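You operate a simulated robot arm through the tools that you are given. There is no shell and no other tool. Be economical: measure what you need, move in short steps, check, and stop when the job is done.

You run a simulated two-armed robot. Do the job below in one go: nothing can be reset, and whatever is moved stays where it is left.

JOB
Take the teal towel from the end of the table and hang it over the middle rail of the wooden rack.
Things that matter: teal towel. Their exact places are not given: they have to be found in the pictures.

It is judged by the outcome, as a careful person would: the job done as asked, and still so three seconds after it is handed in. It fails if anything else is knocked over, pushed out of place, dropped, spilled or broken. Flat cloth is picked up by pressing the open fingertips on it (5 to 10 N) and closing them slowly along it; thin cloth reads only 2 to 8 mm in the jaws.

ROBOT AND FRAMES
Two 7-joint arms with two-finger parallel grippers on one trunk, on a base that drives. Base frame: it is fixed to the floor where the robot stands at the start and does not move with it; the origin is under the middle of the robot, x ahead of it, y to its left, z up; the surface under the hand at the start is at about z = 750. Units: mm, rad, N and s.
The left shoulder is at the start at [70, 163, 1020], the right one opposite. With the tool pointing down near the work surface each hand reaches from about 400 to 880 mm from the robot's upright axis, wherever it stands, measured 20 degrees to its own side. Payload 3.43 kg a hand.
The TCP of each hand is the grasp point between the finger pads, 34 mm short of the fingertips. In the tool frame z runs along the fingers and y along their closing line. Largest opening 128 mm; finger width 24, thickness 12; the body of the gripper, 48 by 130 mm, starts 96 mm behind the TCP.
Orientation is that of the tool frame in the base frame, as a unit quaternion [w, x, y, z]. With the fingers straight down and closing along the base's y, the tool's x points along the base's -x, its y along +y and its z along -z.

CONTROLS
- The arms move only by the tool play_rows. It takes "left_moves", "right_moves" or both (then of equal length, played together; a hand with none holds still); each is a list of rows, each a list of 7 numbers: the shift along the base's x, y, z in mm, then the turn, a rotation vector about the base's x, y, z in rad, then the opening, from 0 (shut) to 1 (fully open). In form: [[dx, dy, dz, wx, wy, wz, fingers], ...]. A call has 1 to 20 rows; each row is the pose to reach, as a shift and turn from the pose commanded when the call began. Each row takes 0.2 s and may step no farther than 50 mm and 0.15 rad from the row before; otherwise, or with a gripper value out of range, the whole call is refused. Where a pose cannot be reached the arm comes as near as it can. A force on the tool above 40 N (or 10 N above the force at the start of the call, whichever is more), or a blocked arm, ends the call early, and 0.2 s more pass. Each finger travels about 153 mm/s and halts on what it meets, pressing with about 37 N; the grip force reading is that of the motor and also rises with nothing between the fingers. The clock runs only during rows and for 0.2 s after the last one: add rows that repeat a pose to give the fingers time. The reply holds the time, the measured pose of the TCP, the force on the tool along the base axes, the opening and the grip force, in the units named above and with some noise, with the torque about the TCP (base axes, N m) and any sound that the robot's microphone picked up.
- Cameras (640 x 400 px; columns grow to the right, rows downward): "scene" is now at [130.7, -17.7, 1233.4]; the picture's right is [-0.22, -0.98, 0.00], its down [-0.67, 0.15, -0.73] and it looks along [0.71, -0.16, -0.69] (base axes); focal length 256 px, centre (320, 200). "left" rides on the left gripper at [76, 11, -160] in its tool frame; the picture's right is [-0.15, 0.99, 0.00], its down [-0.88, -0.13, -0.46] and it looks along [-0.45, -0.07, 0.89] (tool axes); focal length 234 px, centre (320, 200). "right" rides on the right gripper at [76, -11, -160] in its tool frame; the picture's right is [0.15, 0.99, 0.00], its down [-0.88, 0.13, -0.46] and it looks along [-0.45, 0.07, 0.89] (tool axes); focal length 234 px, centre (320, 200).
- snapshot(camera): a new picture of that camera. No time passes.
- lift_body(by): slides the trunk up (or, below 0, down) by that many mm; the arms and the scene camera ride with it, the base frame stays. It gives what a move gives, with no picture.
- drive_base(legs): drives the robot by 1 to 6 legs, each [ahead, left, turn to the left] in mm, mm and rad, along the robot's own axes; the way and the turn of a leg run together, so that a leg with both is an arc; at most 1500 mm and 3.142 rad a leg. The arms and the cameras ride along, it lands a little off, and it stops where it bumps. It gives what a move gives.
- aim_head(pan, tilt): turns the head with the scene camera to pan (to the left, within 1.501 rad either way) and tilt (down, from -0.506 to 1.204), counted from straight ahead of the robot. It gives what a move gives.
- locate(camera, pixels): for up to 12 pixels [column, row] of the newest picture of that camera ("zoom" is the newest enlarged one), the place [x, y, z] in the base frame of the surface seen there, good to about 3 mm. No time passes.
- close_up(camera, box): a new picture of the part [left, top, right, bottom] of that camera's present view, enlarged. No time passes.
- hand_in(): hands the job in; it is judged then, once.

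Keep the steps short. Do not move on a guess: measure, check each grasp and each placing, and mend mistakes. In all there are 80 turns and 70 pictures (those below and enlarged ones count). Leave the grippers open and the arms clear of the work at the hand-in unless told otherwise, and finish with a single line.

The tools are called as a command line: name --argument value ..., lists and objects as JSON in quotes. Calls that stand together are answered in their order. play_rows: Moves the arms, as the interface text tells. Its arguments: {"type":"object","properties":{"left_moves":{"type":"array","items":{"type":"array","items":{"type":"number"}}},"right_moves":{"type":"array","items":{"type":"array","items":{"type":"number"}}}},"required":[]} The other tools are called the same way: lift_body (by) slides the trunk up or down; drive_base (legs) drives the base; aim_head (pan, tilt) turns the head that bears the scene camera; snapshot (camera) takes a picture; locate (camera, pixels) gives the place of the surface under pixels of a picture; close_up (camera, box) takes an enlarged picture of a part of a camera's view; hand_in () hands the job in.

At the start:

```text
clock: 0.0
left_ee_pos: [685.5, 227.0, 930.6]
left_tcp_rot: [0.0, 0.0, 1.0, 0.001]
left_force: [0.0, 0.4, 0.8]
left_ft_torque: [0.01, -0.01, 0.0]
left_grip_width: 127.9
left_finger_force: 0.0
right_ee_pos: [641.5, -329.0, 985.5]
right_tcp_rot: [0.0, 0.0, 1.0, 0.001]
right_force: [-0.3, 1.0, -1.2]
right_ft_torque: [0.01, -0.03, 0.06]
right_grip_width: 127.9
right_finger_force: 0.0
trunk travel left (down, up): [-500.0, 440.0]
robot x, y, heading: [-1.6, 4.7, -0.002]
head pan, tilt: [-0.22, 0.759]
```

scene: 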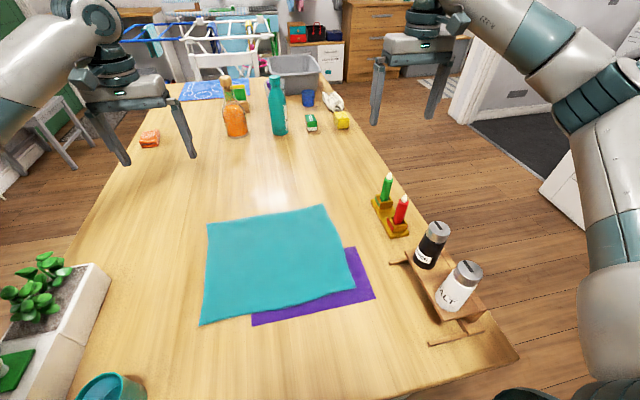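
right: 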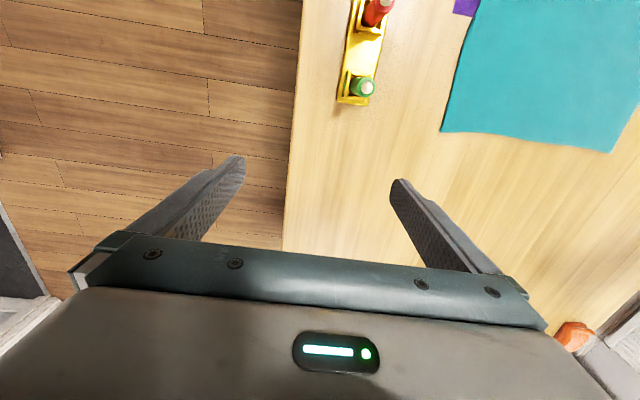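
left: 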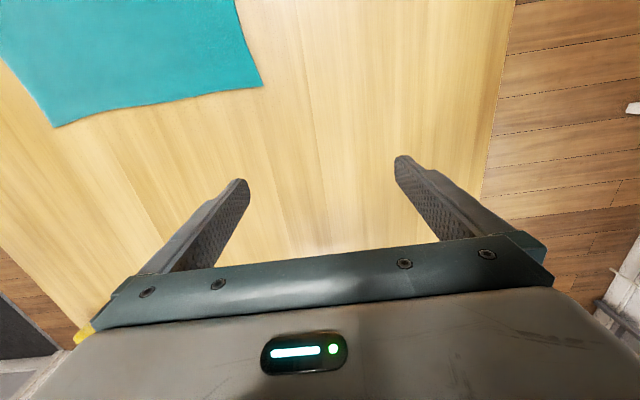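

The teal towel lies in front on top of a purple cloth. I'll measure its corners, then look around for the wooden rack.

locate --camera "scene" --pixels '[[208, 225], [323, 207], [353, 291], [202, 322], [280, 260], [348, 249], [373, 297], [255, 323], [405, 230], [440, 300], [408, 262], [60, 380]]'

aim_head --pan 1.2 --tilt 0.45

snapshot --camera "scene"

aim_head --pan -1.2 --tilt 0.45

snapshot --camera "scene"

aim_head --pan 0 --tilt 0.3

snapshot --camera "scene"

```text
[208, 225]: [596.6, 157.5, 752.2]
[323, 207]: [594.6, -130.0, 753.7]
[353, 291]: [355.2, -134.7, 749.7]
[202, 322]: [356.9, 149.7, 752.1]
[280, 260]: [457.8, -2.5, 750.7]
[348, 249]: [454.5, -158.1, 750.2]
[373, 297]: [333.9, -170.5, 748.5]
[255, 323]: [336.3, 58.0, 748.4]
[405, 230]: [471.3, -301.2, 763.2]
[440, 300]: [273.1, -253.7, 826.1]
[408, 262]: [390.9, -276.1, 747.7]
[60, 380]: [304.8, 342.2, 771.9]
```

```text
clock: 1.6
left_ee_pos: [684.4, 229.4, 931.7]
left_tcp_rot: [0.001, -0.001, 1.0, -0.001]
left_force: [-0.1, 0.5, -0.5]
left_ft_torque: [0.0, 0.02, -0.03]
left_grip_width: 127.9
left_finger_force: 0.0
right_ee_pos: [642.5, -328.7, 986.6]
right_tcp_rot: [0.0, 0.0, 1.0, -0.001]
right_force: [-0.5, 0.1, 0.0]
right_ft_torque: [-0.04, -0.04, 0.02]
right_grip_width: 128.3
right_finger_force: 0.0
trunk travel left (down, up): [-500.0, 440.0]
robot x, y, heading: [0.2, 0.6, -0.003]
head pan, tilt: [1.201, 0.45]
```

```text
66 pictures are left
```

scene: 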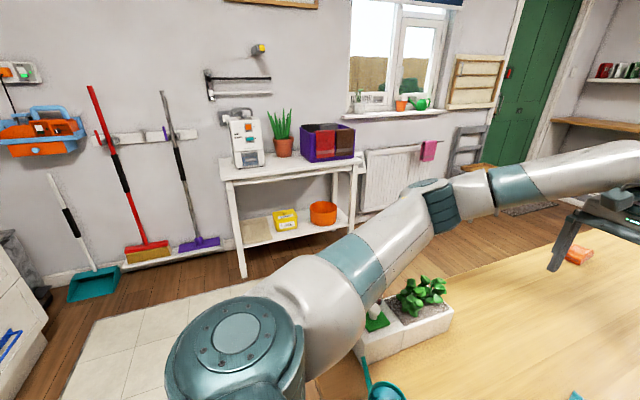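

```text
clock: 3.8
left_ee_pos: [684.6, 228.6, 929.4]
left_tcp_rot: [0.0, 0.0, 1.0, 0.0]
left_force: [-0.1, 1.1, -0.7]
left_ft_torque: [0.05, 0.01, -0.02]
left_grip_width: 128.1
left_finger_force: 0.0
right_ee_pos: [643.8, -328.3, 987.1]
right_tcp_rot: [0.001, 0.001, 1.0, 0.0]
right_force: [0.5, -0.4, 0.2]
right_ft_torque: [-0.03, 0.0, 0.01]
right_grip_width: 128.1
right_finger_force: 0.0
trunk travel left (down, up): [-500.0, 440.0]
robot x, y, heading: [1.2, -1.0, -0.001]
head pan, tilt: [-1.201, 0.45]
```

```text
65 pictures are left
```

scene: 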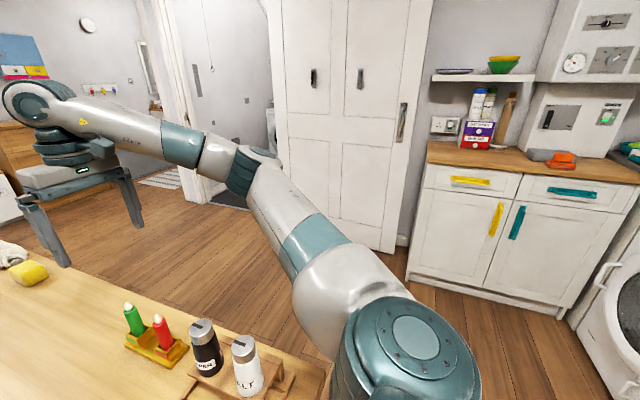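

```text
clock: 5.2
left_ee_pos: [684.9, 229.4, 929.4]
left_tcp_rot: [0.0, 0.0, 1.0, 0.0]
left_force: [-0.7, -1.0, -0.2]
left_ft_torque: [0.02, 0.0, -0.02]
left_grip_width: 128.2
left_finger_force: 0.0
right_ee_pos: [641.2, -328.4, 987.9]
right_tcp_rot: [0.0, 0.0, 1.0, -0.001]
right_force: [0.5, -0.1, -0.7]
right_ft_torque: [0.01, 0.01, 0.03]
right_grip_width: 127.9
right_finger_force: 0.0
trunk travel left (down, up): [-500.0, 440.0]
robot x, y, heading: [-1.5, -2.7, 0.001]
head pan, tilt: [0.0, 0.3]
```

```text
64 pictures are left
```

scene: 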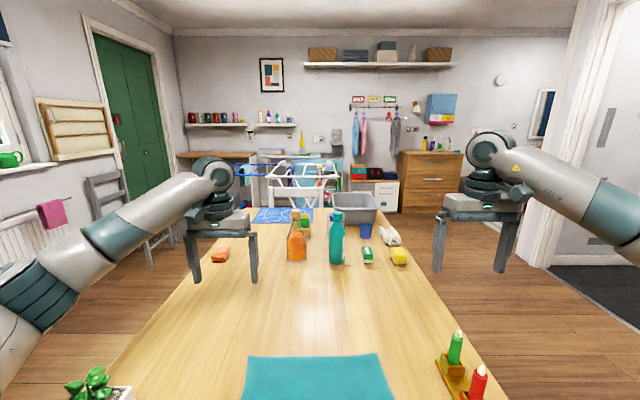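

A wooden wall rack with rails shows on the left wall (about 75,128). I'll enlarge it, and the airer at the table's far end too.

close_up --camera "scene" --box '[20, 80, 180, 180]'

locate --camera "scene" --pixels '[[40, 102], [112, 99], [50, 158], [116, 150], [80, 108], [80, 128], [80, 148], [80, 120], [300, 165], [105, 180]]'

close_up --camera "scene" --box '[220, 140, 380, 240]'

```text
4.00 times, centred on (100, 130) of scene
```

zoom: 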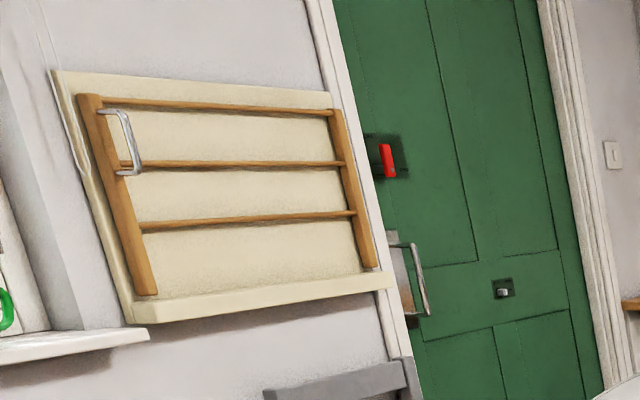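

```text
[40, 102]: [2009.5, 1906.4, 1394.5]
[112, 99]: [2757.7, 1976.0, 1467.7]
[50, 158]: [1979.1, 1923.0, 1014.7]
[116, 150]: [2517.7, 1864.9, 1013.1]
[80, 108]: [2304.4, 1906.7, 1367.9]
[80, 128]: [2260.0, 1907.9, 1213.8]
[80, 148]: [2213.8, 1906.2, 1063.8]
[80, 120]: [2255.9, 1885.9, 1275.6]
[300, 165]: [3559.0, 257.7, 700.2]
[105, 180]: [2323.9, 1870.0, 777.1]
```

```text
4.00 times, centred on (300, 190) of scene
```

zoom: 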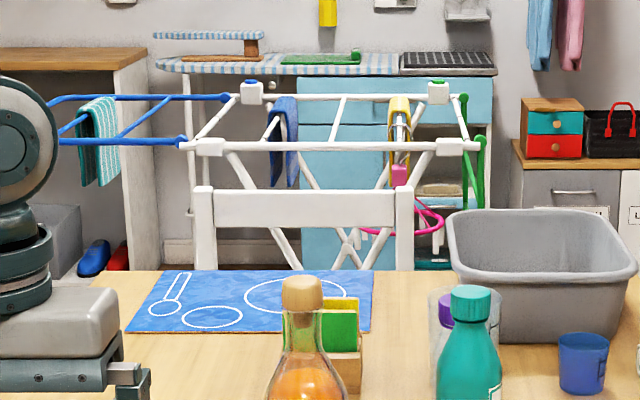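

The wooden rack is on the left wall with three rails. I'll zoom tightly to measure rail depth and gap.

close_up --camera "scene" --box '[30, 95, 118, 150]'

close_up --camera "scene" --box '[0, 140, 200, 265]'

```text
7.27 times, centred on (74, 122) of scene
```

zoom: 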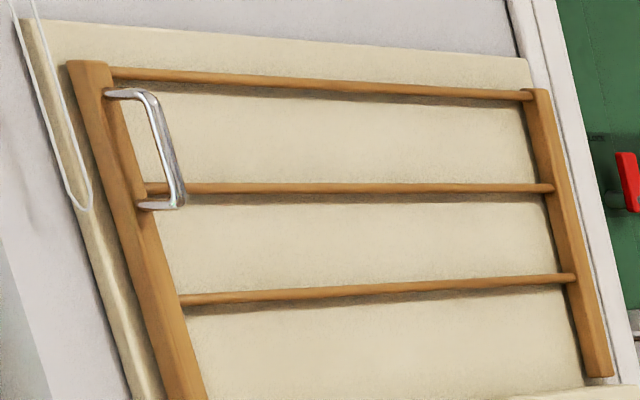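

```text
3.20 times, centred on (100, 202) of scene
```

zoom: 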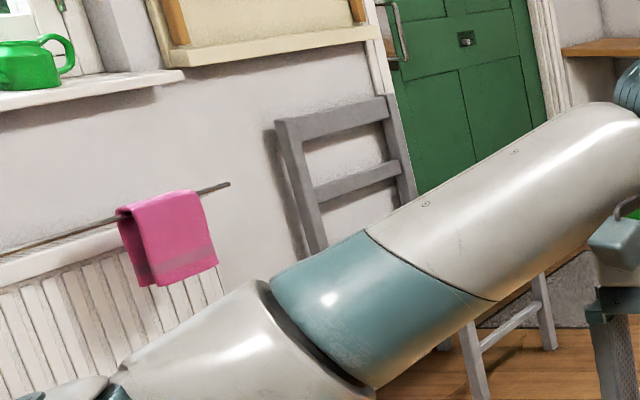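

close_up --camera "scene" --box '[30, 95, 118, 150]'

locate --camera "zoom" --pixels '[[350, 84], [350, 120], [350, 188], [350, 240], [350, 291], [350, 340], [520, 188], [200, 188], [184, 205], [95, 100], [590, 330], [320, 393]]'

```text
7.27 times, centred on (74, 122) of scene
```

zoom: 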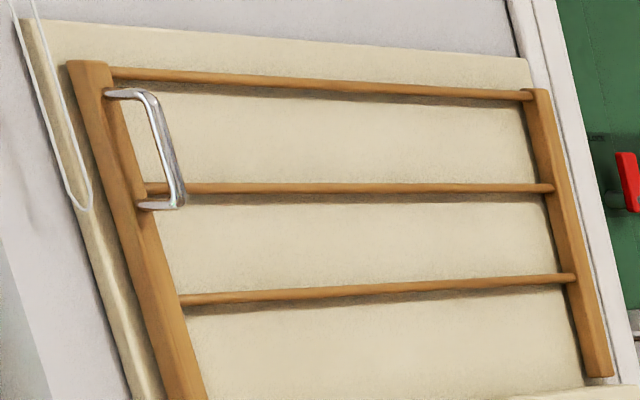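

```text
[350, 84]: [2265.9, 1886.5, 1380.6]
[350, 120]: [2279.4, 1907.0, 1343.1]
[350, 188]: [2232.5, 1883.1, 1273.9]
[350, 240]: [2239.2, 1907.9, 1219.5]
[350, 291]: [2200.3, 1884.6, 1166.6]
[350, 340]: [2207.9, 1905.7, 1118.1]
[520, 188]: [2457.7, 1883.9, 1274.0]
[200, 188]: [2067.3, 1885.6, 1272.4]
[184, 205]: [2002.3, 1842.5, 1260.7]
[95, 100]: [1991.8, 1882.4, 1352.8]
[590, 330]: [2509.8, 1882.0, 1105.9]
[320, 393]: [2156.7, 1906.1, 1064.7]
```

The rail fronts are at y≈1884 and the board is at y≈1907, so the gap behind the middle rail (z≈1273) is only about 10 mm. The fingers won't fit behind it. Plan:
- Pinch a fold about 90 mm inside the towel's far edge with both hands. That spot is clear of the purple cloth.
- Carry the towel with the short flap on the wall side, and feed the flap behind the middle rail.

First I'll bring both hands above the fold line, closing along x.

play_rows --left_moves '[[-15, -11, -6, 0, 0, -0.131, 0.344], [-30, -22, -12, 0, 0, -0.262, 0.344], [-45, -33, -18, 0, 0, -0.393, 0.344], [-60, -45, -23, 0, 0, -0.524, 0.344], [-75, -56, -29, 0, 0, -0.654, 0.344], [-90, -67, -35, 0, 0, -0.785, 0.344], [-105, -78, -41, 0, 0, -0.916, 0.344], [-120, -89, -47, 0, 0, -1.047, 0.344], [-135, -100, -52, 0, 0, -1.178, 0.344], [-150, -112, -58, 0, 0, -1.309, 0.344], [-165, -123, -64, 0, 0, -1.44, 0.344], [-180, -134, -70, 0, 0, -1.571, 0.344]]' --right_moves '[[-11, 21, -10, 0, 0, 0.131, 0.344], [-23, 42, -21, 0, 0, 0.262, 0.344], [-34, 63, -32, 0, 0, 0.393, 0.344], [-46, 84, -42, 0, 0, 0.524, 0.344], [-57, 105, -53, 0, 0, 0.654, 0.344], [-68, 126, -63, 0, 0, 0.785, 0.344], [-80, 148, -74, 0, 0, 0.916, 0.344], [-91, 169, -85, 0, 0, 1.047, 0.344], [-103, 190, -95, 0, 0, 1.178, 0.344], [-114, 211, -106, 0, 0, 1.309, 0.344], [-126, 232, -116, 0, 0, 1.44, 0.344], [-137, 253, -127, 0, 0, 1.571, 0.344]]'

aim_head --pan 0 --tilt 0.9

snapshot --camera "scene"

```text
clock: 7.8
left_ee_pos: [502.1, 92.2, 862.8]
left_tcp_rot: [-0.001, 0.709, 0.706, 0.001]
left_force: [0.0, -0.1, 0.7]
left_ft_torque: [0.05, 0.0, -0.02]
left_grip_width: 44.1
left_finger_force: 0.0
right_ee_pos: [481.5, -9.4, 870.7]
right_tcp_rot: [0.001, -0.706, 0.708, 0.0]
right_force: [-0.4, -0.5, 0.6]
right_ft_torque: [0.05, -0.01, 0.0]
right_grip_width: 44.1
right_finger_force: 0.0
right hand out of reach, approached as far as the arm can: row 11, 12
trunk travel left (down, up): [-500.0, 440.0]
robot x, y, heading: [0.8, 4.5, 0.002]
head pan, tilt: [0.0, 0.3]
```

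```text
clock: 8.8
left_ee_pos: [504.6, 96.1, 860.8]
left_tcp_rot: [0.0, 0.707, 0.707, 0.0]
left_force: [0.0, 0.4, -0.4]
left_ft_torque: [0.0, -0.02, -0.04]
left_grip_width: 44.1
left_finger_force: 0.1
right_ee_pos: [481.9, -7.8, 868.8]
right_tcp_rot: [0.0, -0.707, 0.708, 0.0]
right_force: [-0.1, 0.3, 0.0]
right_ft_torque: [0.0, -0.01, 0.03]
right_grip_width: 43.8
right_finger_force: 0.0
trunk travel left (down, up): [-500.0, 440.0]
robot x, y, heading: [-0.3, 1.4, -0.004]
head pan, tilt: [0.0, 0.901]
```

```text
58 pictures are left
```

scene: 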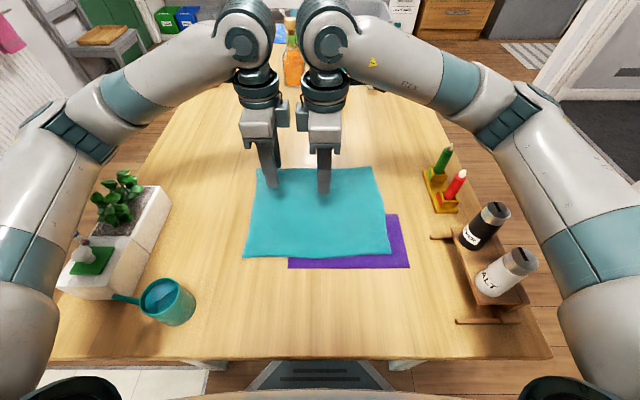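

The right hand ended at (482,−8), off its target of (505,−75). I'll move it back to the right.

play_rows --right_moves '[[5, -20, 0, 0, 0, 0, 0.344], [10, -40, 0, 0, 0, 0, 0.344], [18, -55, -5, 0, 0, 0, 0.344], [23, -67, -9, 0, 0, 0, 0.344], [23, -67, -9, 0, 0, 0, 0.344]]'

```text
clock: 9.9
left_ee_pos: [505.1, 94.7, 863.2]
left_tcp_rot: [-0.001, 0.707, 0.707, 0.001]
left_force: [0.2, -0.8, 0.6]
left_ft_torque: [0.11, -0.02, -0.01]
left_grip_width: 44.0
left_finger_force: 0.0
right_ee_pos: [471.4, -53.8, 872.1]
right_tcp_rot: [0.002, -0.707, 0.707, 0.001]
right_force: [-0.5, -0.9, 0.5]
right_ft_torque: [0.1, -0.02, -0.01]
right_grip_width: 44.1
right_finger_force: 0.0
right hand out of reach, approached as far as the arm can: row 1, 2, 3, 4, 5
trunk travel left (down, up): [-500.0, 440.0]
robot x, y, heading: [-3.6, -1.5, 0.004]
head pan, tilt: [0.0, 0.901]
```

The right arm seems to be at a joint limit close in. I'll try a bit farther out and to its side.

play_rows --right_moves '[[20, -25, 0, 0, 0, 0, 0.344], [40, -45, 0, 0, 0, 0, 0.344], [60, -60, 0, 0, 0, 0, 0.344], [60, -60, 0, 0, 0, 0, 0.344]]'

```text
clock: 10.9
left_ee_pos: [504.2, 95.2, 861.2]
left_tcp_rot: [0.0, 0.707, 0.707, 0.0]
left_force: [0.3, 0.0, -0.5]
left_ft_torque: [0.0, -0.01, -0.03]
left_grip_width: 43.9
left_finger_force: 0.0
right_ee_pos: [467.0, -77.9, 878.4]
right_tcp_rot: [-0.002, -0.703, 0.711, 0.001]
right_force: [-0.5, -0.2, -0.3]
right_ft_torque: [-0.01, -0.02, 0.01]
right_grip_width: 44.0
right_finger_force: 0.0
right hand out of reach, approached as far as the arm can: row 1, 2, 3, 4
trunk travel left (down, up): [-500.0, 440.0]
robot x, y, heading: [6.0, -2.2, -0.002]
head pan, tilt: [0.0, 0.901]
```

A wrist limit is blocking the right hand. I'll turn its yaw the other way, which suits a parallel jaw equally well. First half now, backing out to the side.

play_rows --right_moves '[[10, -10, 5, 0, 0, -0.14, 0.344], [20, -20, 10, 0, 0, -0.28, 0.344], [30, -30, 15, 0, 0, -0.42, 0.344], [40, -40, 20, 0, 0, -0.56, 0.344], [50, -50, 25, 0, 0, -0.7, 0.344], [60, -60, 30, 0, 0, -0.84, 0.344], [70, -70, 30, 0, 0, -0.98, 0.344], [80, -80, 30, 0, 0, -1.12, 0.344], [90, -90, 30, 0, 0, -1.26, 0.344], [100, -100, 30, 0, 0, -1.4, 0.344], [110, -110, 30, 0, 0, -1.54, 0.344], [120, -120, 30, 0, 0, -1.68, 0.344], [120, -120, 30, 0, 0, -1.82, 0.344], [120, -120, 30, 0, 0, -1.96, 0.344], [120, -120, 30, 0, 0, -2.1, 0.344], [120, -120, 30, 0, 0, -2.24, 0.344], [120, -120, 30, 0, 0, -2.38, 0.344], [120, -120, 30, 0, 0, -2.52, 0.344], [120, -120, 30, 0, 0, -2.66, 0.344], [120, -120, 30, 0, 0, -2.8, 0.344]]'

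```text
clock: 15.2
left_ee_pos: [505.8, 95.0, 861.8]
left_tcp_rot: [-0.001, 0.707, 0.707, 0.0]
left_force: [-0.1, -0.4, -0.9]
left_ft_torque: [-0.02, 0.02, 0.0]
left_grip_width: 43.8
left_finger_force: 0.0
right_ee_pos: [589.8, -196.2, 907.6]
right_tcp_rot: [-0.001, 0.577, 0.817, 0.0]
right_force: [-0.2, 0.1, 0.3]
right_ft_torque: [0.0, -0.01, -0.04]
right_grip_width: 43.9
right_finger_force: 0.1
trunk travel left (down, up): [-500.0, 440.0]
robot x, y, heading: [-2.3, 3.6, -0.001]
head pan, tilt: [0.0, 0.901]
```

play_rows --right_moves '[[-15, 20, -8, 0, 0, -0.11, 0.344], [-30, 45, -16, 0, 0, -0.22, 0.344], [-45, 70, -25, 0, 0, -0.342, 0.344], [-65, 95, -35, 0, 0, -0.342, 0.344], [-85, 121, -46, 0, 0, -0.342, 0.344], [-85, 121, -46, 0, 0, -0.342, 0.344]]'

snapshot --camera "scene"

```text
clock: 16.6
left_ee_pos: [505.2, 95.8, 861.2]
left_tcp_rot: [0.0, 0.708, 0.707, 0.001]
left_force: [0.0, -0.3, 0.0]
left_ft_torque: [0.05, -0.02, 0.01]
left_grip_width: 44.1
left_finger_force: 0.1
right_ee_pos: [502.4, -74.2, 862.0]
right_tcp_rot: [0.0, 0.707, 0.707, 0.0]
right_force: [0.1, 0.1, 0.8]
right_ft_torque: [0.02, -0.02, 0.01]
right_grip_width: 44.1
right_finger_force: 0.1
trunk travel left (down, up): [-500.0, 440.0]
robot x, y, heading: [-0.6, -1.8, 0.0]
head pan, tilt: [0.0, 0.901]
```

```text
57 pictures are left
```

scene: 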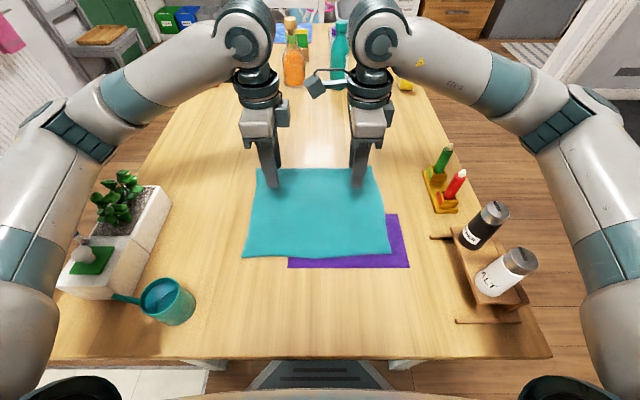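

Both hands are in place. Before grasping, I'll test that both wrists can pitch to fingers-forward, as the rack will need.

play_rows --left_moves '[[12, 0, 20, 0, -0.131, 0, 0.344], [24, 0, 40, 0, -0.262, 0, 0.344], [36, 0, 60, 0, -0.393, 0, 0.344], [48, 0, 80, 0, -0.524, 0, 0.344], [60, 0, 100, 0, -0.654, 0, 0.344], [72, 0, 120, 0, -0.785, 0, 0.344], [84, 0, 140, 0, -0.916, 0, 0.344], [96, 0, 150, 0, -1.047, 0, 0.344], [108, 0, 160, 0, -1.178, 0, 0.344], [120, 0, 170, 0, -1.309, 0, 0.344], [140, 0, 180, 0, -1.44, 0, 0.344], [160, 0, 190, 0, -1.571, 0, 0.344], [160, 0, 190, 0, -1.571, 0, 0.344]]' --right_moves '[[12, 0, 20, 0, -0.131, 0, 0.344], [24, 0, 40, 0, -0.262, 0, 0.344], [36, 0, 60, 0, -0.393, 0, 0.344], [48, 0, 80, 0, -0.524, 0, 0.344], [60, 0, 100, 0, -0.654, 0, 0.344], [72, 0, 120, 0, -0.785, 0, 0.344], [84, 0, 140, 0, -0.916, 0, 0.344], [96, 0, 150, 0, -1.047, 0, 0.344], [108, 0, 160, 0, -1.178, 0, 0.344], [120, 0, 170, 0, -1.309, 0, 0.344], [140, 0, 180, 0, -1.44, 0, 0.344], [160, 0, 190, 0, -1.571, 0, 0.344], [160, 0, 190, 0, -1.571, 0, 0.344]]'

```text
clock: 19.4
left_ee_pos: [664.5, 92.9, 1050.8]
left_tcp_rot: [0.5, 0.5, 0.499, 0.501]
left_force: [-0.4, -0.7, 0.1]
left_ft_torque: [-0.04, -0.02, 0.03]
left_grip_width: 44.2
left_finger_force: 0.1
right_ee_pos: [662.8, -76.6, 1049.8]
right_tcp_rot: [0.499, 0.501, 0.499, 0.501]
right_force: [0.5, -0.6, -0.5]
right_ft_torque: [0.0, -0.01, 0.04]
right_grip_width: 43.9
right_finger_force: 0.0
trunk travel left (down, up): [-500.0, 440.0]
robot x, y, heading: [0.0, 0.7, -0.005]
head pan, tilt: [0.0, 0.901]
```

Both reach it. Now back down the same way.

play_rows --left_moves '[[-20, 0, -10, 0, 0.131, 0, 0.344], [-40, 0, -20, 0, 0.262, 0, 0.344], [-52, 0, -30, 0, 0.393, 0, 0.344], [-64, 0, -40, 0, 0.524, 0, 0.344], [-76, 0, -50, 0, 0.654, 0, 0.344], [-88, 0, -70, 0, 0.785, 0, 0.344], [-100, 0, -90, 0, 0.916, 0, 0.344], [-112, 0, -110, 0, 1.047, 0, 0.344], [-124, 0, -130, 0, 1.178, 0, 0.344], [-136, 0, -150, 0, 1.309, 0, 0.344], [-148, 0, -170, 0, 1.44, 0, 0.344], [-160, 0, -190, 0, 1.571, 0, 0.344], [-160, 0, -215, 0, 1.571, 0, 0.344], [-160, 0, -240, 0, 1.571, 0, 0.344], [-160, 0, -250, 0, 1.571, 0, 0.344], [-160, 0, -250, 0, 1.571, 0, 0.344]]' --right_moves '[[-20, 0, -10, 0, 0.131, 0, 0.344], [-40, 0, -20, 0, 0.262, 0, 0.344], [-52, 0, -30, 0, 0.393, 0, 0.344], [-64, 0, -40, 0, 0.524, 0, 0.344], [-76, 0, -50, 0, 0.654, 0, 0.344], [-88, 0, -70, 0, 0.785, 0, 0.344], [-100, 0, -90, 0, 0.916, 0, 0.344], [-112, 0, -110, 0, 1.047, 0, 0.344], [-124, 0, -130, 0, 1.178, 0, 0.344], [-136, 0, -150, 0, 1.309, 0, 0.344], [-148, 0, -170, 0, 1.44, 0, 0.344], [-160, 0, -190, 0, 1.571, 0, 0.344], [-160, 0, -215, 0, 1.571, 0, 0.344], [-160, 0, -240, 0, 1.571, 0, 0.344], [-160, 0, -250, 0, 1.571, 0, 0.344], [-160, 0, -250, 0, 1.571, 0, 0.344]]'

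close_up --camera "scene" --box '[220, 130, 420, 275]'

```text
clock: 22.8
left_ee_pos: [506.7, 94.0, 801.9]
left_tcp_rot: [0.0, 0.707, 0.707, 0.001]
left_force: [-0.2, -0.1, -1.2]
left_ft_torque: [0.0, 0.04, -0.01]
left_grip_width: 43.8
left_finger_force: 0.1
right_ee_pos: [503.5, -76.2, 803.8]
right_tcp_rot: [0.0, 0.707, 0.707, 0.001]
right_force: [0.1, -1.0, 0.7]
right_ft_torque: [0.03, -0.02, 0.02]
right_grip_width: 43.9
right_finger_force: 0.1
trunk travel left (down, up): [-500.0, 440.0]
robot x, y, heading: [3.2, -0.8, -0.004]
head pan, tilt: [0.0, 0.901]
```

```text
2.76 times, centred on (320, 202) of scene
```

zoom: 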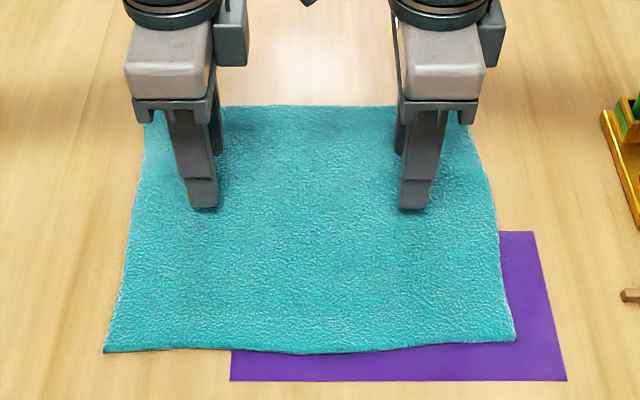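

Fingers are positioned clear of the purple cloth. I'll descend slowly to contact.

play_rows --left_moves '[[0, 0, -6, 0, 0, 0, 0.344], [0, 0, -11, 0, 0, 0, 0.344], [0, 0, -15, 0, 0, 0, 0.344], [0, 0, -17, 0, 0, 0, 0.344], [0, 0, -17, 0, 0, 0, 0.344]]' --right_moves '[[0, 0, -6, 0, 0, 0, 0.344], [0, 0, -11, 0, 0, 0, 0.344], [0, 0, -15, 0, 0, 0, 0.344], [0, 0, -17, 0, 0, 0, 0.344], [0, 0, -17, 0, 0, 0, 0.344]]'

```text
clock: 23.9
left_ee_pos: [505.7, 91.6, 793.7]
left_tcp_rot: [0.005, 0.707, 0.707, 0.009]
left_force: [0.4, 0.2, -0.1]
left_ft_torque: [0.03, 0.01, 0.01]
left_grip_width: 44.3
left_finger_force: 0.0
right_ee_pos: [501.6, -79.5, 787.1]
right_tcp_rot: [0.0, 0.708, 0.706, 0.005]
right_force: [3.2, 1.0, 13.5]
right_ft_torque: [-0.01, -0.09, 0.01]
right_grip_width: 43.6
right_finger_force: 0.0
trunk travel left (down, up): [-500.0, 440.0]
robot x, y, heading: [0.4, -1.6, -0.002]
head pan, tilt: [0.0, 0.901]
```

The right hand touched first (13.5 N), which stopped the left at 793.7. I'll ease the right up 1 mm and bring the left down.

play_rows --left_moves '[[0, 0, -3, 0, 0, 0, 0.344], [0, 0, -5, 0, 0, 0, 0.344], [0, 0, -6, 0, 0, 0, 0.344], [0, 0, -6, 0, 0, 0, 0.344]]' --right_moves '[[0, 0, 0, 0, 0, 0, 0.344], [0, 0, 0.5, 0, 0, 0, 0.344], [0, 0, 0.5, 0, 0, 0, 0.344], [0, 0, 0.5, 0, 0, 0, 0.344]]'

```text
clock: 24.9
left_ee_pos: [506.3, 89.1, 789.2]
left_tcp_rot: [0.007, 0.706, 0.708, 0.012]
left_force: [-0.7, -0.5, -0.2]
left_ft_torque: [-0.01, 0.02, 0.0]
left_grip_width: 43.9
left_finger_force: 0.0
right_ee_pos: [500.3, -79.4, 787.1]
right_tcp_rot: [0.0, 0.707, 0.707, 0.004]
right_force: [4.9, 0.0, 14.6]
right_ft_torque: [-0.03, -0.1, -0.02]
right_grip_width: 43.7
right_finger_force: 0.0
trunk travel left (down, up): [-500.0, 440.0]
robot x, y, heading: [2.6, 0.4, -0.003]
head pan, tilt: [0.0, 0.901]
```

play_rows --left_moves '[[0, 2, -1, 0, 0, 0, 0.344], [0, 4, -2, 0, 0, 0, 0.344], [0, 4, -3.5, 0, 0, 0, 0.344], [0, 4, -3.5, 0, 0, 0, 0.344]]' --right_moves '[[0, 0, 0.5, 0, 0, 0, 0.344], [0, 0, 1, 0, 0, 0, 0.344], [0, 0, 1, 0, 0, 0, 0.344], [0, 0, 1, 0, 0, 0, 0.344]]'

```text
clock: 25.9
left_ee_pos: [507.2, 90.9, 788.9]
left_tcp_rot: [0.008, 0.708, 0.706, 0.014]
left_force: [-1.1, -1.9, 2.8]
left_ft_torque: [-0.07, 0.09, 0.05]
left_grip_width: 44.3
left_finger_force: 0.1
right_ee_pos: [499.1, -83.3, 787.9]
right_tcp_rot: [-0.002, 0.707, 0.707, 0.005]
right_force: [-2.1, 3.6, 8.9]
right_ft_torque: [0.11, 0.09, -0.05]
right_grip_width: 43.7
right_finger_force: 0.0
trunk travel left (down, up): [-500.0, 440.0]
robot x, y, heading: [0.5, -1.4, 0.001]
head pan, tilt: [0.0, 0.901]
```

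Left 2.8 N, right 8.9 N. A hair more press on the left, then I'll close both slowly.

play_rows --left_moves '[[0, 0, -1.5, 0, 0, 0, 0.344], [0, 0, -1.5, 0, 0, 0, 0.31], [0, 0, -1.5, 0, 0, 0, 0.28], [0, 0, -1.5, 0, 0, 0, 0.25], [0, 0, -1.5, 0, 0, 0, 0.22], [0, 0, -1.5, 0, 0, 0, 0.19], [0, 0, -1.5, 0, 0, 0, 0.16], [0, 0, -1.5, 0, 0, 0, 0.13], [0, 0, -1.5, 0, 0, 0, 0.1], [0, 0, -1.5, 0, 0, 0, 0.07], [0, 0, -1.5, 0, 0, 0, 0.04], [0, 0, -1.5, 0, 0, 0, 0.0], [0, 0, -1.5, 0, 0, 0, 0.0]]' --right_moves '[[0, 0, 0, 0, 0, 0, 0.344], [0, 0, 0, 0, 0, 0, 0.31], [0, 0, 0, 0, 0, 0, 0.28], [0, 0, 0, 0, 0, 0, 0.25], [0, 0, 0, 0, 0, 0, 0.22], [0, 0, 0, 0, 0, 0, 0.19], [0, 0, 0, 0, 0, 0, 0.16], [0, 0, 0, 0, 0, 0, 0.13], [0, 0, 0, 0, 0, 0, 0.1], [0, 0, 0, 0, 0, 0, 0.07], [0, 0, 0, 0, 0, 0, 0.04], [0, 0, 0, 0, 0, 0, 0.0], [0, 0, 0, 0, 0, 0, 0.0]]'

close_up --camera "scene" --box '[220, 130, 420, 275]'

```text
clock: 28.8
left_ee_pos: [504.8, 91.8, 787.8]
left_tcp_rot: [0.008, 0.706, 0.708, 0.013]
left_force: [1.0, -3.5, 7.6]
left_ft_torque: [-0.15, 0.05, -0.03]
left_grip_width: 4.1
left_finger_force: 37.1
right_ee_pos: [498.4, -80.7, 789.7]
right_tcp_rot: [0.0, 0.707, 0.707, 0.006]
right_force: [-0.2, 0.8, 0.5]
right_ft_torque: [0.04, 0.04, 0.06]
right_grip_width: 4.1
right_finger_force: 36.8
trunk travel left (down, up): [-500.0, 440.0]
robot x, y, heading: [-0.0, -1.4, -0.002]
head pan, tilt: [0.0, 0.901]
```

```text
2.76 times, centred on (320, 202) of scene
```

zoom: 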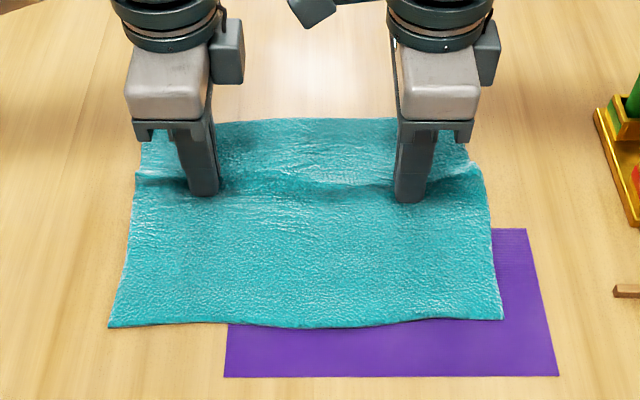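

Both jaws read 4.1 mm with a nice ridge. I'll lift, peeling back toward the robot so the purple isn't dragged.

play_rows --left_moves '[[-5, 0, 15, 0, 0, 0, 0], [-14, 0, 32, 0, 0, 0, 0], [-25, 0, 50, 0, 0, 0, 0], [-35, 0, 70, 0, 0, 0, 0], [-45, 0, 90, 0, 0, 0, 0], [-50, 0, 110, 0, 0, 0, 0], [-50, 0, 135, 0, 0, 0, 0], [-50, 0, 160, 0, 0, 0, 0], [-50, 0, 190, 0, 0, 0, 0], [-40, 0, 220, 0, 0, 0, 0], [-20, 0, 250, 0, 0, 0, 0]]' --right_moves '[[-5, 0, 15, 0, 0, 0, 0], [-14, 0, 32, 0, 0, 0, 0], [-25, 0, 50, 0, 0, 0, 0], [-35, 0, 70, 0, 0, 0, 0], [-45, 0, 90, 0, 0, 0, 0], [-50, 0, 110, 0, 0, 0, 0], [-50, 0, 135, 0, 0, 0, 0], [-50, 0, 160, 0, 0, 0, 0], [-50, 0, 190, 0, 0, 0, 0], [-40, 0, 220, 0, 0, 0, 0], [-20, 0, 250, 0, 0, 0, 0]]'

snapshot --camera "scene"

```text
clock: 31.1
left_ee_pos: [483.1, 98.6, 1023.1]
left_tcp_rot: [0.0, 0.707, 0.708, 0.0]
left_force: [-0.8, -0.4, 0.3]
left_ft_torque: [0.03, 0.0, -0.03]
left_grip_width: 4.1
left_finger_force: 37.2
right_ee_pos: [481.4, -73.4, 1036.8]
right_tcp_rot: [-0.001, 0.707, 0.707, -0.001]
right_force: [-0.1, 0.6, -0.4]
right_ft_torque: [0.01, 0.02, 0.01]
right_grip_width: 4.3
right_finger_force: 37.0
trunk travel left (down, up): [-500.0, 440.0]
robot x, y, heading: [1.1, -0.0, -0.002]
head pan, tilt: [0.0, 0.901]
```

```text
54 pictures are left
```

scene: 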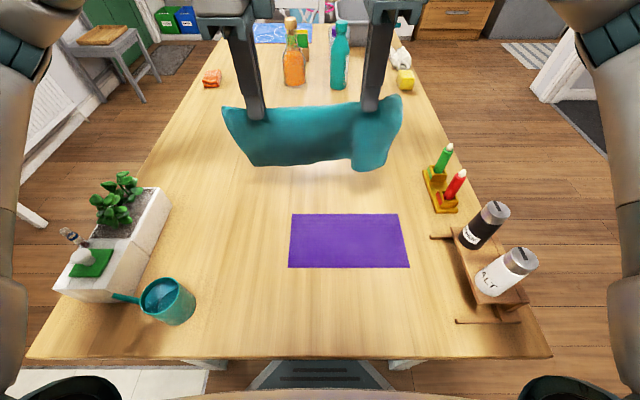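

The towel is held and the purple is untouched. Now I'll raise the trunk and measure the floor route to the rack.

locate --camera "scene" --pixels '[[30, 355], [200, 60], [75, 45], [140, 47], [146, 102], [100, 107], [130, 58], [60, 60], [95, 20], [20, 205], [45, 225]]'

lift_body --by 250

aim_head --pan 0.75 --tilt 0.6

snapshot --camera "scene"

```text
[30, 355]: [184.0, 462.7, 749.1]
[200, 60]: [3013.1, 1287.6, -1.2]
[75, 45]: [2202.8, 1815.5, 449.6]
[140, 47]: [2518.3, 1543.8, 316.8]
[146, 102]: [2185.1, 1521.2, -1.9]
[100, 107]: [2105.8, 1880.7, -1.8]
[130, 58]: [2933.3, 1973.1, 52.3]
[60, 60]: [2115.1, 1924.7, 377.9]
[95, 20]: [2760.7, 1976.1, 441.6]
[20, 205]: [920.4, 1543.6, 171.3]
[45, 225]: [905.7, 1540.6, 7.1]
```

```text
clock: 33.7
left_ee_pos: [483.8, 98.3, 1272.1]
left_tcp_rot: [0.0, 0.707, 0.707, 0.0]
left_force: [0.2, 0.3, -0.3]
left_ft_torque: [-0.01, -0.01, -0.01]
left_grip_width: 4.1
left_finger_force: 37.5
right_ee_pos: [481.8, -73.1, 1285.9]
right_tcp_rot: [0.0, 0.707, 0.707, 0.0]
right_force: [-0.5, 0.1, 0.1]
right_ft_torque: [0.02, 0.02, 0.04]
right_grip_width: 4.5
right_finger_force: 36.9
trunk travel left (down, up): [-750.0, 190.0]
robot x, y, heading: [-0.1, 0.1, -0.002]
head pan, tilt: [0.0, 0.901]
```

```text
clock: 34.8
left_ee_pos: [484.0, 98.1, 1272.6]
left_tcp_rot: [0.0, 0.707, 0.707, 0.0]
left_force: [-0.1, 0.0, 0.0]
left_ft_torque: [0.03, 0.0, 0.0]
left_grip_width: 3.9
left_finger_force: 36.6
right_ee_pos: [481.6, -74.0, 1284.9]
right_tcp_rot: [0.0, 0.707, 0.707, 0.0]
right_force: [-0.3, -0.9, -0.8]
right_ft_torque: [0.04, -0.03, -0.01]
right_grip_width: 4.2
right_finger_force: 36.9
trunk travel left (down, up): [-750.0, 190.0]
robot x, y, heading: [1.6, 2.5, 0.002]
head pan, tilt: [0.75, 0.6]
```

```text
53 pictures are left
```

scene: 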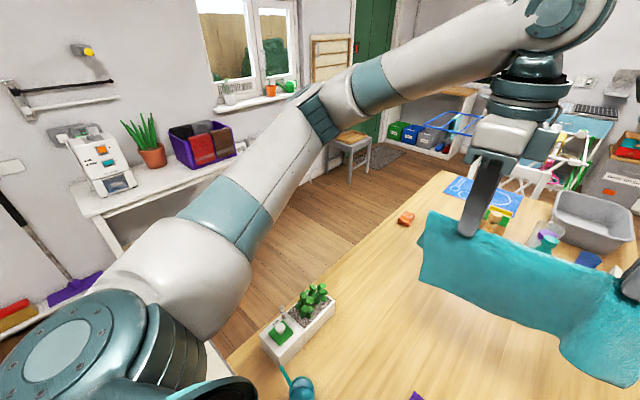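

The chair front is at y≈1520, x≈2110–2520, and the table's left edge is at y≈463. The corridor at y≈950 is free. I'll back off, strafe left, then drive ahead partway.

drive_base --legs '[[-200, 0, 0], [0, 950, 0], [1200, 0, 0]]'

aim_head --pan 0.5 --tilt 0.6

snapshot --camera "scene"

```text
clock: 46.5
left_ee_pos: [1464.7, 1013.1, 1273.0]
left_tcp_rot: [0.0, 0.713, 0.701, 0.0]
left_force: [0.8, -0.1, -0.5]
left_ft_torque: [0.03, 0.02, 0.01]
left_grip_width: 3.9
left_finger_force: 37.3
right_ee_pos: [1460.3, 841.0, 1286.7]
right_tcp_rot: [-0.001, 0.713, 0.701, 0.0]
right_force: [-0.2, 0.2, -0.6]
right_ft_torque: [0.01, -0.03, 0.06]
right_grip_width: 4.3
right_finger_force: 36.8
trunk travel left (down, up): [-750.0, 190.0]
robot x, y, heading: [981.3, 924.5, -0.014]
head pan, tilt: [0.75, 0.6]
```

```text
clock: 47.3
left_ee_pos: [1465.6, 1012.9, 1272.3]
left_tcp_rot: [0.0, 0.712, 0.702, 0.0]
left_force: [0.0, -0.2, 0.3]
left_ft_torque: [-0.04, -0.02, 0.04]
left_grip_width: 3.8
left_finger_force: 37.0
right_ee_pos: [1461.6, 840.5, 1287.6]
right_tcp_rot: [0.0, 0.712, 0.702, 0.0]
right_force: [0.1, 0.5, -0.1]
right_ft_torque: [0.0, 0.02, 0.07]
right_grip_width: 4.5
right_finger_force: 36.7
trunk travel left (down, up): [-750.0, 190.0]
robot x, y, heading: [980.4, 921.7, -0.016]
head pan, tilt: [0.499, 0.6]
```

```text
52 pictures are left
```

scene: 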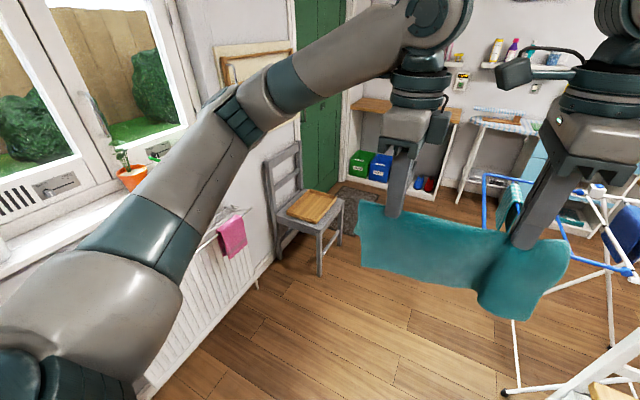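

An airer stands to the right ahead, so I'll check its clearance to the robot's path.

locate --camera "scene" --pixels '[[485, 195], [512, 340], [518, 392], [483, 230], [550, 200], [320, 273], [343, 200], [320, 192], [280, 230], [270, 160]]'

close_up --camera "scene" --box '[400, 150, 640, 400]'

```text
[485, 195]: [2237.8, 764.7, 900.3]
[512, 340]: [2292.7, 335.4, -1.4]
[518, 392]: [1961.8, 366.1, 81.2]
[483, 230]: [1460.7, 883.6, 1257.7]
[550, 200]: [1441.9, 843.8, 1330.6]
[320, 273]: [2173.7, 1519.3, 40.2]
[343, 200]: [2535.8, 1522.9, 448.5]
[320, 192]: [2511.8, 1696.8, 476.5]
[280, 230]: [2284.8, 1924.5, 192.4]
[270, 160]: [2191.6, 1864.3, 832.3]
```

```text
1.60 times, centred on (520, 275) of scene
```

zoom: 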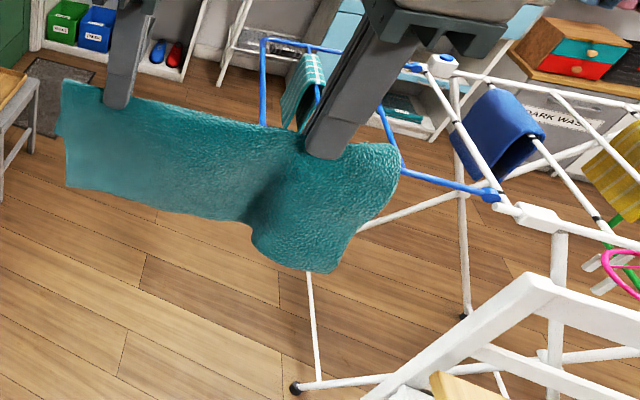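

locate --camera "zoom" --pixels '[[264, 40], [263, 80], [263, 118], [310, 47], [490, 195], [430, 178], [296, 388], [310, 300], [385, 110], [312, 75]]'

```text
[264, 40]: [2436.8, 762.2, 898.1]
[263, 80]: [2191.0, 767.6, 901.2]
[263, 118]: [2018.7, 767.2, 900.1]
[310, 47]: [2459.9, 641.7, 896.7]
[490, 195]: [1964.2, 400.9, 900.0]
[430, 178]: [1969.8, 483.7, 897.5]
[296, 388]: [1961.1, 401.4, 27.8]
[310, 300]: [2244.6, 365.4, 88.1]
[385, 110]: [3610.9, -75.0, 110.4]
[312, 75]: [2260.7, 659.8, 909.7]
```

The airer's blue wing reaches y≈770 at z=900 over x 1965–2450, and the chair front is at y≈1520. I'll look down at my own base to find its size.

aim_head --pan 0 --tilt 1.2

snapshot --camera "scene"

locate --camera "scene" --pixels '[[320, 390], [320, 370], [320, 350], [320, 330], [250, 380], [390, 380], [270, 395], [370, 395]]'

aim_head --pan 1.5 --tilt 1.2

snapshot --camera "scene"

```text
clock: 48.3
left_ee_pos: [1464.5, 1012.8, 1272.8]
left_tcp_rot: [0.0, 0.712, 0.702, 0.0]
left_force: [0.3, -0.5, 0.5]
left_ft_torque: [-0.01, -0.01, -0.01]
left_grip_width: 4.3
left_finger_force: 36.9
right_ee_pos: [1460.2, 841.7, 1287.3]
right_tcp_rot: [0.0, 0.712, 0.702, -0.001]
right_force: [0.1, 1.1, -0.6]
right_ft_torque: [0.0, -0.04, 0.04]
right_grip_width: 4.0
right_finger_force: 37.0
trunk travel left (down, up): [-750.0, 190.0]
robot x, y, heading: [979.7, 921.1, -0.017]
head pan, tilt: [0.0, 1.201]
```

```text
50 pictures are left
```

scene: 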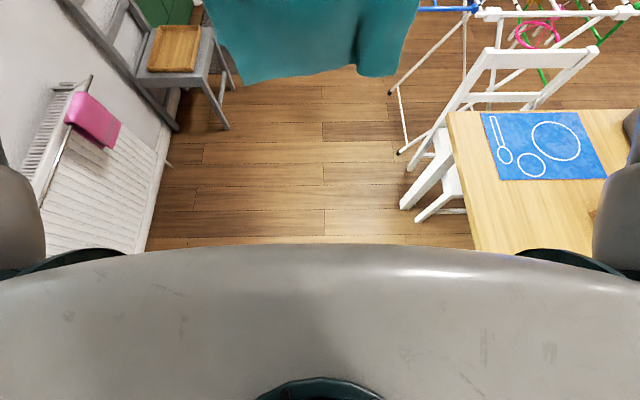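

```text
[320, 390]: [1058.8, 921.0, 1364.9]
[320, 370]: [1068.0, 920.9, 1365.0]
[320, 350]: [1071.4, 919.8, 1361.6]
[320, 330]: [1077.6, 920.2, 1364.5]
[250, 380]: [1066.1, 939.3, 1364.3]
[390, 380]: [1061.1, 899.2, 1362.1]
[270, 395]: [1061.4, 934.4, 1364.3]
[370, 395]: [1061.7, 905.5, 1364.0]
```

```text
clock: 49.9
left_ee_pos: [1463.8, 1012.7, 1271.9]
left_tcp_rot: [0.0, 0.713, 0.701, 0.001]
left_force: [-0.5, -0.2, -0.7]
left_ft_torque: [0.02, 0.0, 0.02]
left_grip_width: 4.1
left_finger_force: 36.9
right_ee_pos: [1460.8, 842.0, 1285.6]
right_tcp_rot: [0.0, 0.712, 0.702, 0.0]
right_force: [-0.2, -0.1, 0.1]
right_ft_torque: [0.04, -0.01, 0.02]
right_grip_width: 4.4
right_finger_force: 37.0
trunk travel left (down, up): [-750.0, 190.0]
robot x, y, heading: [979.5, 923.2, -0.014]
head pan, tilt: [1.499, 1.201]
```

```text
49 pictures are left
```

scene: 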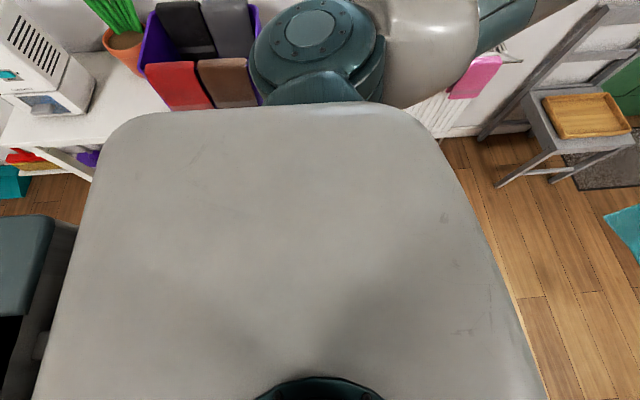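

locate --camera "scene" --pixels '[[25, 235], [10, 270], [40, 220], [60, 240], [30, 300], [120, 130], [430, 130], [505, 260]]'

aim_head --pan -1.5 --tilt 0.9

snapshot --camera "scene"

```text
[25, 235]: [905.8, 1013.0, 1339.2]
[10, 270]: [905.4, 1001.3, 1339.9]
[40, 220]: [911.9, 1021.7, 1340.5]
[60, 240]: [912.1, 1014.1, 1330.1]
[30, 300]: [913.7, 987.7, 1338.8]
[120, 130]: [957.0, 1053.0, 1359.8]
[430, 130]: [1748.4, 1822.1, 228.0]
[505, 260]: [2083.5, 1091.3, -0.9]
```

```text
clock: 52.5
left_ee_pos: [1463.8, 1012.7, 1272.7]
left_tcp_rot: [0.001, 0.713, 0.701, 0.0]
left_force: [0.1, -0.5, -1.0]
left_ft_torque: [-0.02, 0.02, 0.0]
left_grip_width: 4.1
left_finger_force: 37.7
right_ee_pos: [1461.1, 840.3, 1286.4]
right_tcp_rot: [-0.001, 0.713, 0.702, 0.0]
right_force: [-0.2, 0.0, 0.0]
right_ft_torque: [0.0, 0.0, 0.04]
right_grip_width: 4.0
right_finger_force: 37.4
trunk travel left (down, up): [-750.0, 190.0]
robot x, y, heading: [976.8, 922.2, -0.017]
head pan, tilt: [-1.499, 0.901]
```

```text
48 pictures are left
```

scene: 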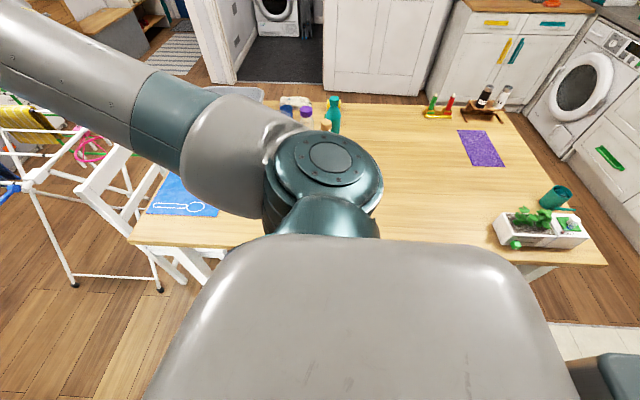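

The column is compact and sits near the axis, so there is room at (2250, ~1080) between the airer's wing and the chair. I'll drive there and turn to face the wall.

drive_base --legs '[[1270, 0, 0.016], [0, 175, 0], [0, 0, 1.571]]'

aim_head --pan 0 --tilt 0.45

snapshot --camera "scene"

```text
clock: 63.8
left_ee_pos: [2144.1, 1566.9, 1272.8]
left_tcp_rot: [0.0, -0.008, 1.0, 0.0]
left_force: [0.3, -0.1, 0.0]
left_ft_torque: [-0.01, -0.06, -0.16]
left_grip_width: 3.8
left_finger_force: 37.1
right_ee_pos: [2315.0, 1568.5, 1285.1]
right_tcp_rot: [0.0, -0.008, 1.0, 0.001]
right_force: [0.0, 0.1, 0.2]
right_ft_torque: [-0.03, 0.02, -0.16]
right_grip_width: 4.2
right_finger_force: 36.5
trunk travel left (down, up): [-750.0, 190.0]
robot x, y, heading: [2250.8, 1085.0, 1.587]
head pan, tilt: [-1.499, 0.901]
```

```text
clock: 65.4
left_ee_pos: [2145.2, 1567.3, 1273.1]
left_tcp_rot: [0.0, -0.008, 1.0, 0.0]
left_force: [1.7, 0.5, -0.6]
left_ft_torque: [-0.03, -0.03, -0.13]
left_grip_width: 4.0
left_finger_force: 36.3
right_ee_pos: [2315.9, 1567.1, 1286.6]
right_tcp_rot: [0.0, -0.007, 1.0, -0.001]
right_force: [0.1, 0.8, -1.2]
right_ft_torque: [-0.01, 0.0, -0.08]
right_grip_width: 4.0
right_finger_force: 36.4
trunk travel left (down, up): [-750.0, 190.0]
robot x, y, heading: [2247.7, 1084.7, 1.584]
head pan, tilt: [0.0, 0.45]
```

```text
47 pictures are left
```

scene: 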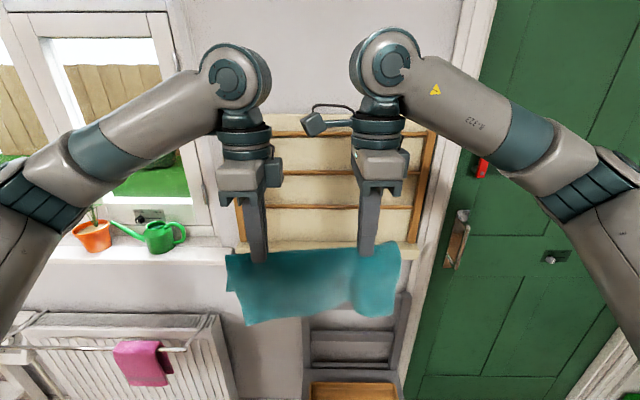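

Facing the rack, with the towel centred about x=2230. I'll pitch the fingers to point at the wall and level both hands at z≈1345, staying well short of the rails.

play_rows --left_moves '[[0, 10, 6, 0.131, 0, 0, 0], [0, 20, 12, 0.262, 0, 0, 0], [0, 30, 18, 0.393, 0, 0, 0], [0, 40, 24, 0.524, 0, 0, 0], [0, 50, 30, 0.654, 0, 0, 0], [0, 60, 36, 0.785, 0, 0, 0], [0, 70, 42, 0.916, 0, 0, 0], [0, 80, 48, 1.047, 0, 0, 0], [0, 90, 54, 1.178, 0, 0, 0], [0, 100, 60, 1.309, 0, 0, 0], [0, 110, 66, 1.44, 0, 0, 0], [0, 120, 73, 1.571, 0, 0, 0], [0, 120, 73, 1.571, 0, 0, 0]]' --right_moves '[[0, 10, 5, 0.131, 0, 0, 0], [0, 20, 10, 0.262, 0, 0, 0], [0, 30, 15, 0.393, 0, 0, 0], [0, 40, 20, 0.524, 0, 0, 0], [0, 50, 25, 0.654, 0, 0, 0], [0, 60, 30, 0.785, 0, 0, 0], [0, 70, 35, 0.916, 0, 0, 0], [0, 80, 40, 1.047, 0, 0, 0], [0, 90, 45, 1.178, 0, 0, 0], [0, 100, 50, 1.309, 0, 0, 0], [0, 110, 55, 1.44, 0, 0, 0], [0, 120, 60, 1.571, 0, 0, 0], [0, 120, 60, 1.571, 0, 0, 0]]'

snapshot --camera "scene"

snapshot --camera "left"

```text
clock: 68.2
left_ee_pos: [2143.3, 1688.8, 1345.9]
left_tcp_rot: [0.005, -0.005, 0.707, 0.708]
left_force: [0.5, -0.7, -0.2]
left_ft_torque: [-0.15, -0.03, -0.01]
left_grip_width: 3.9
left_finger_force: 37.0
right_ee_pos: [2316.1, 1687.4, 1346.0]
right_tcp_rot: [0.006, -0.006, 0.706, 0.708]
right_force: [0.2, -0.6, -0.6]
right_ft_torque: [-0.12, -0.01, 0.02]
right_grip_width: 4.3
right_finger_force: 36.7
trunk travel left (down, up): [-750.0, 190.0]
robot x, y, heading: [2249.7, 1083.7, 1.588]
head pan, tilt: [0.0, 0.45]
```

```text
46 pictures are left
```

scene: 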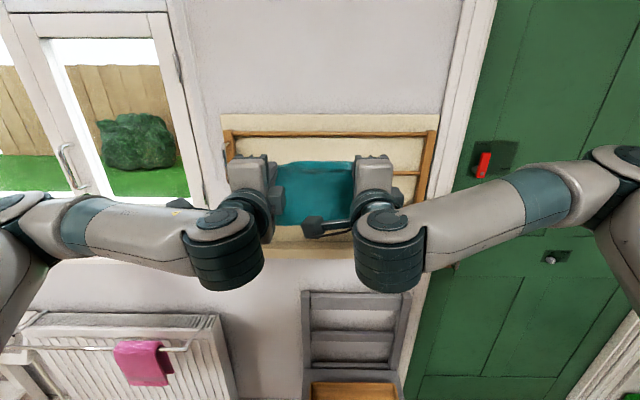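

```text
45 pictures are left
```

left: 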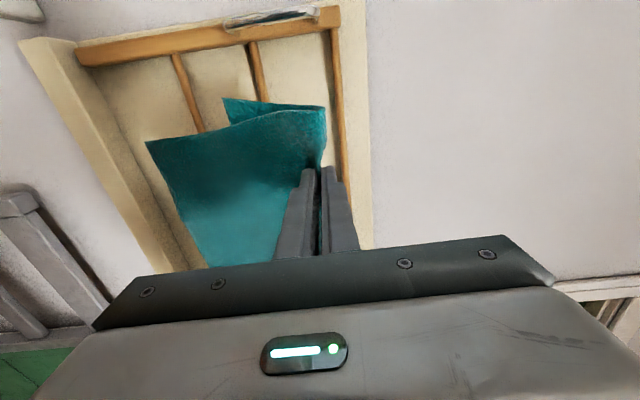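

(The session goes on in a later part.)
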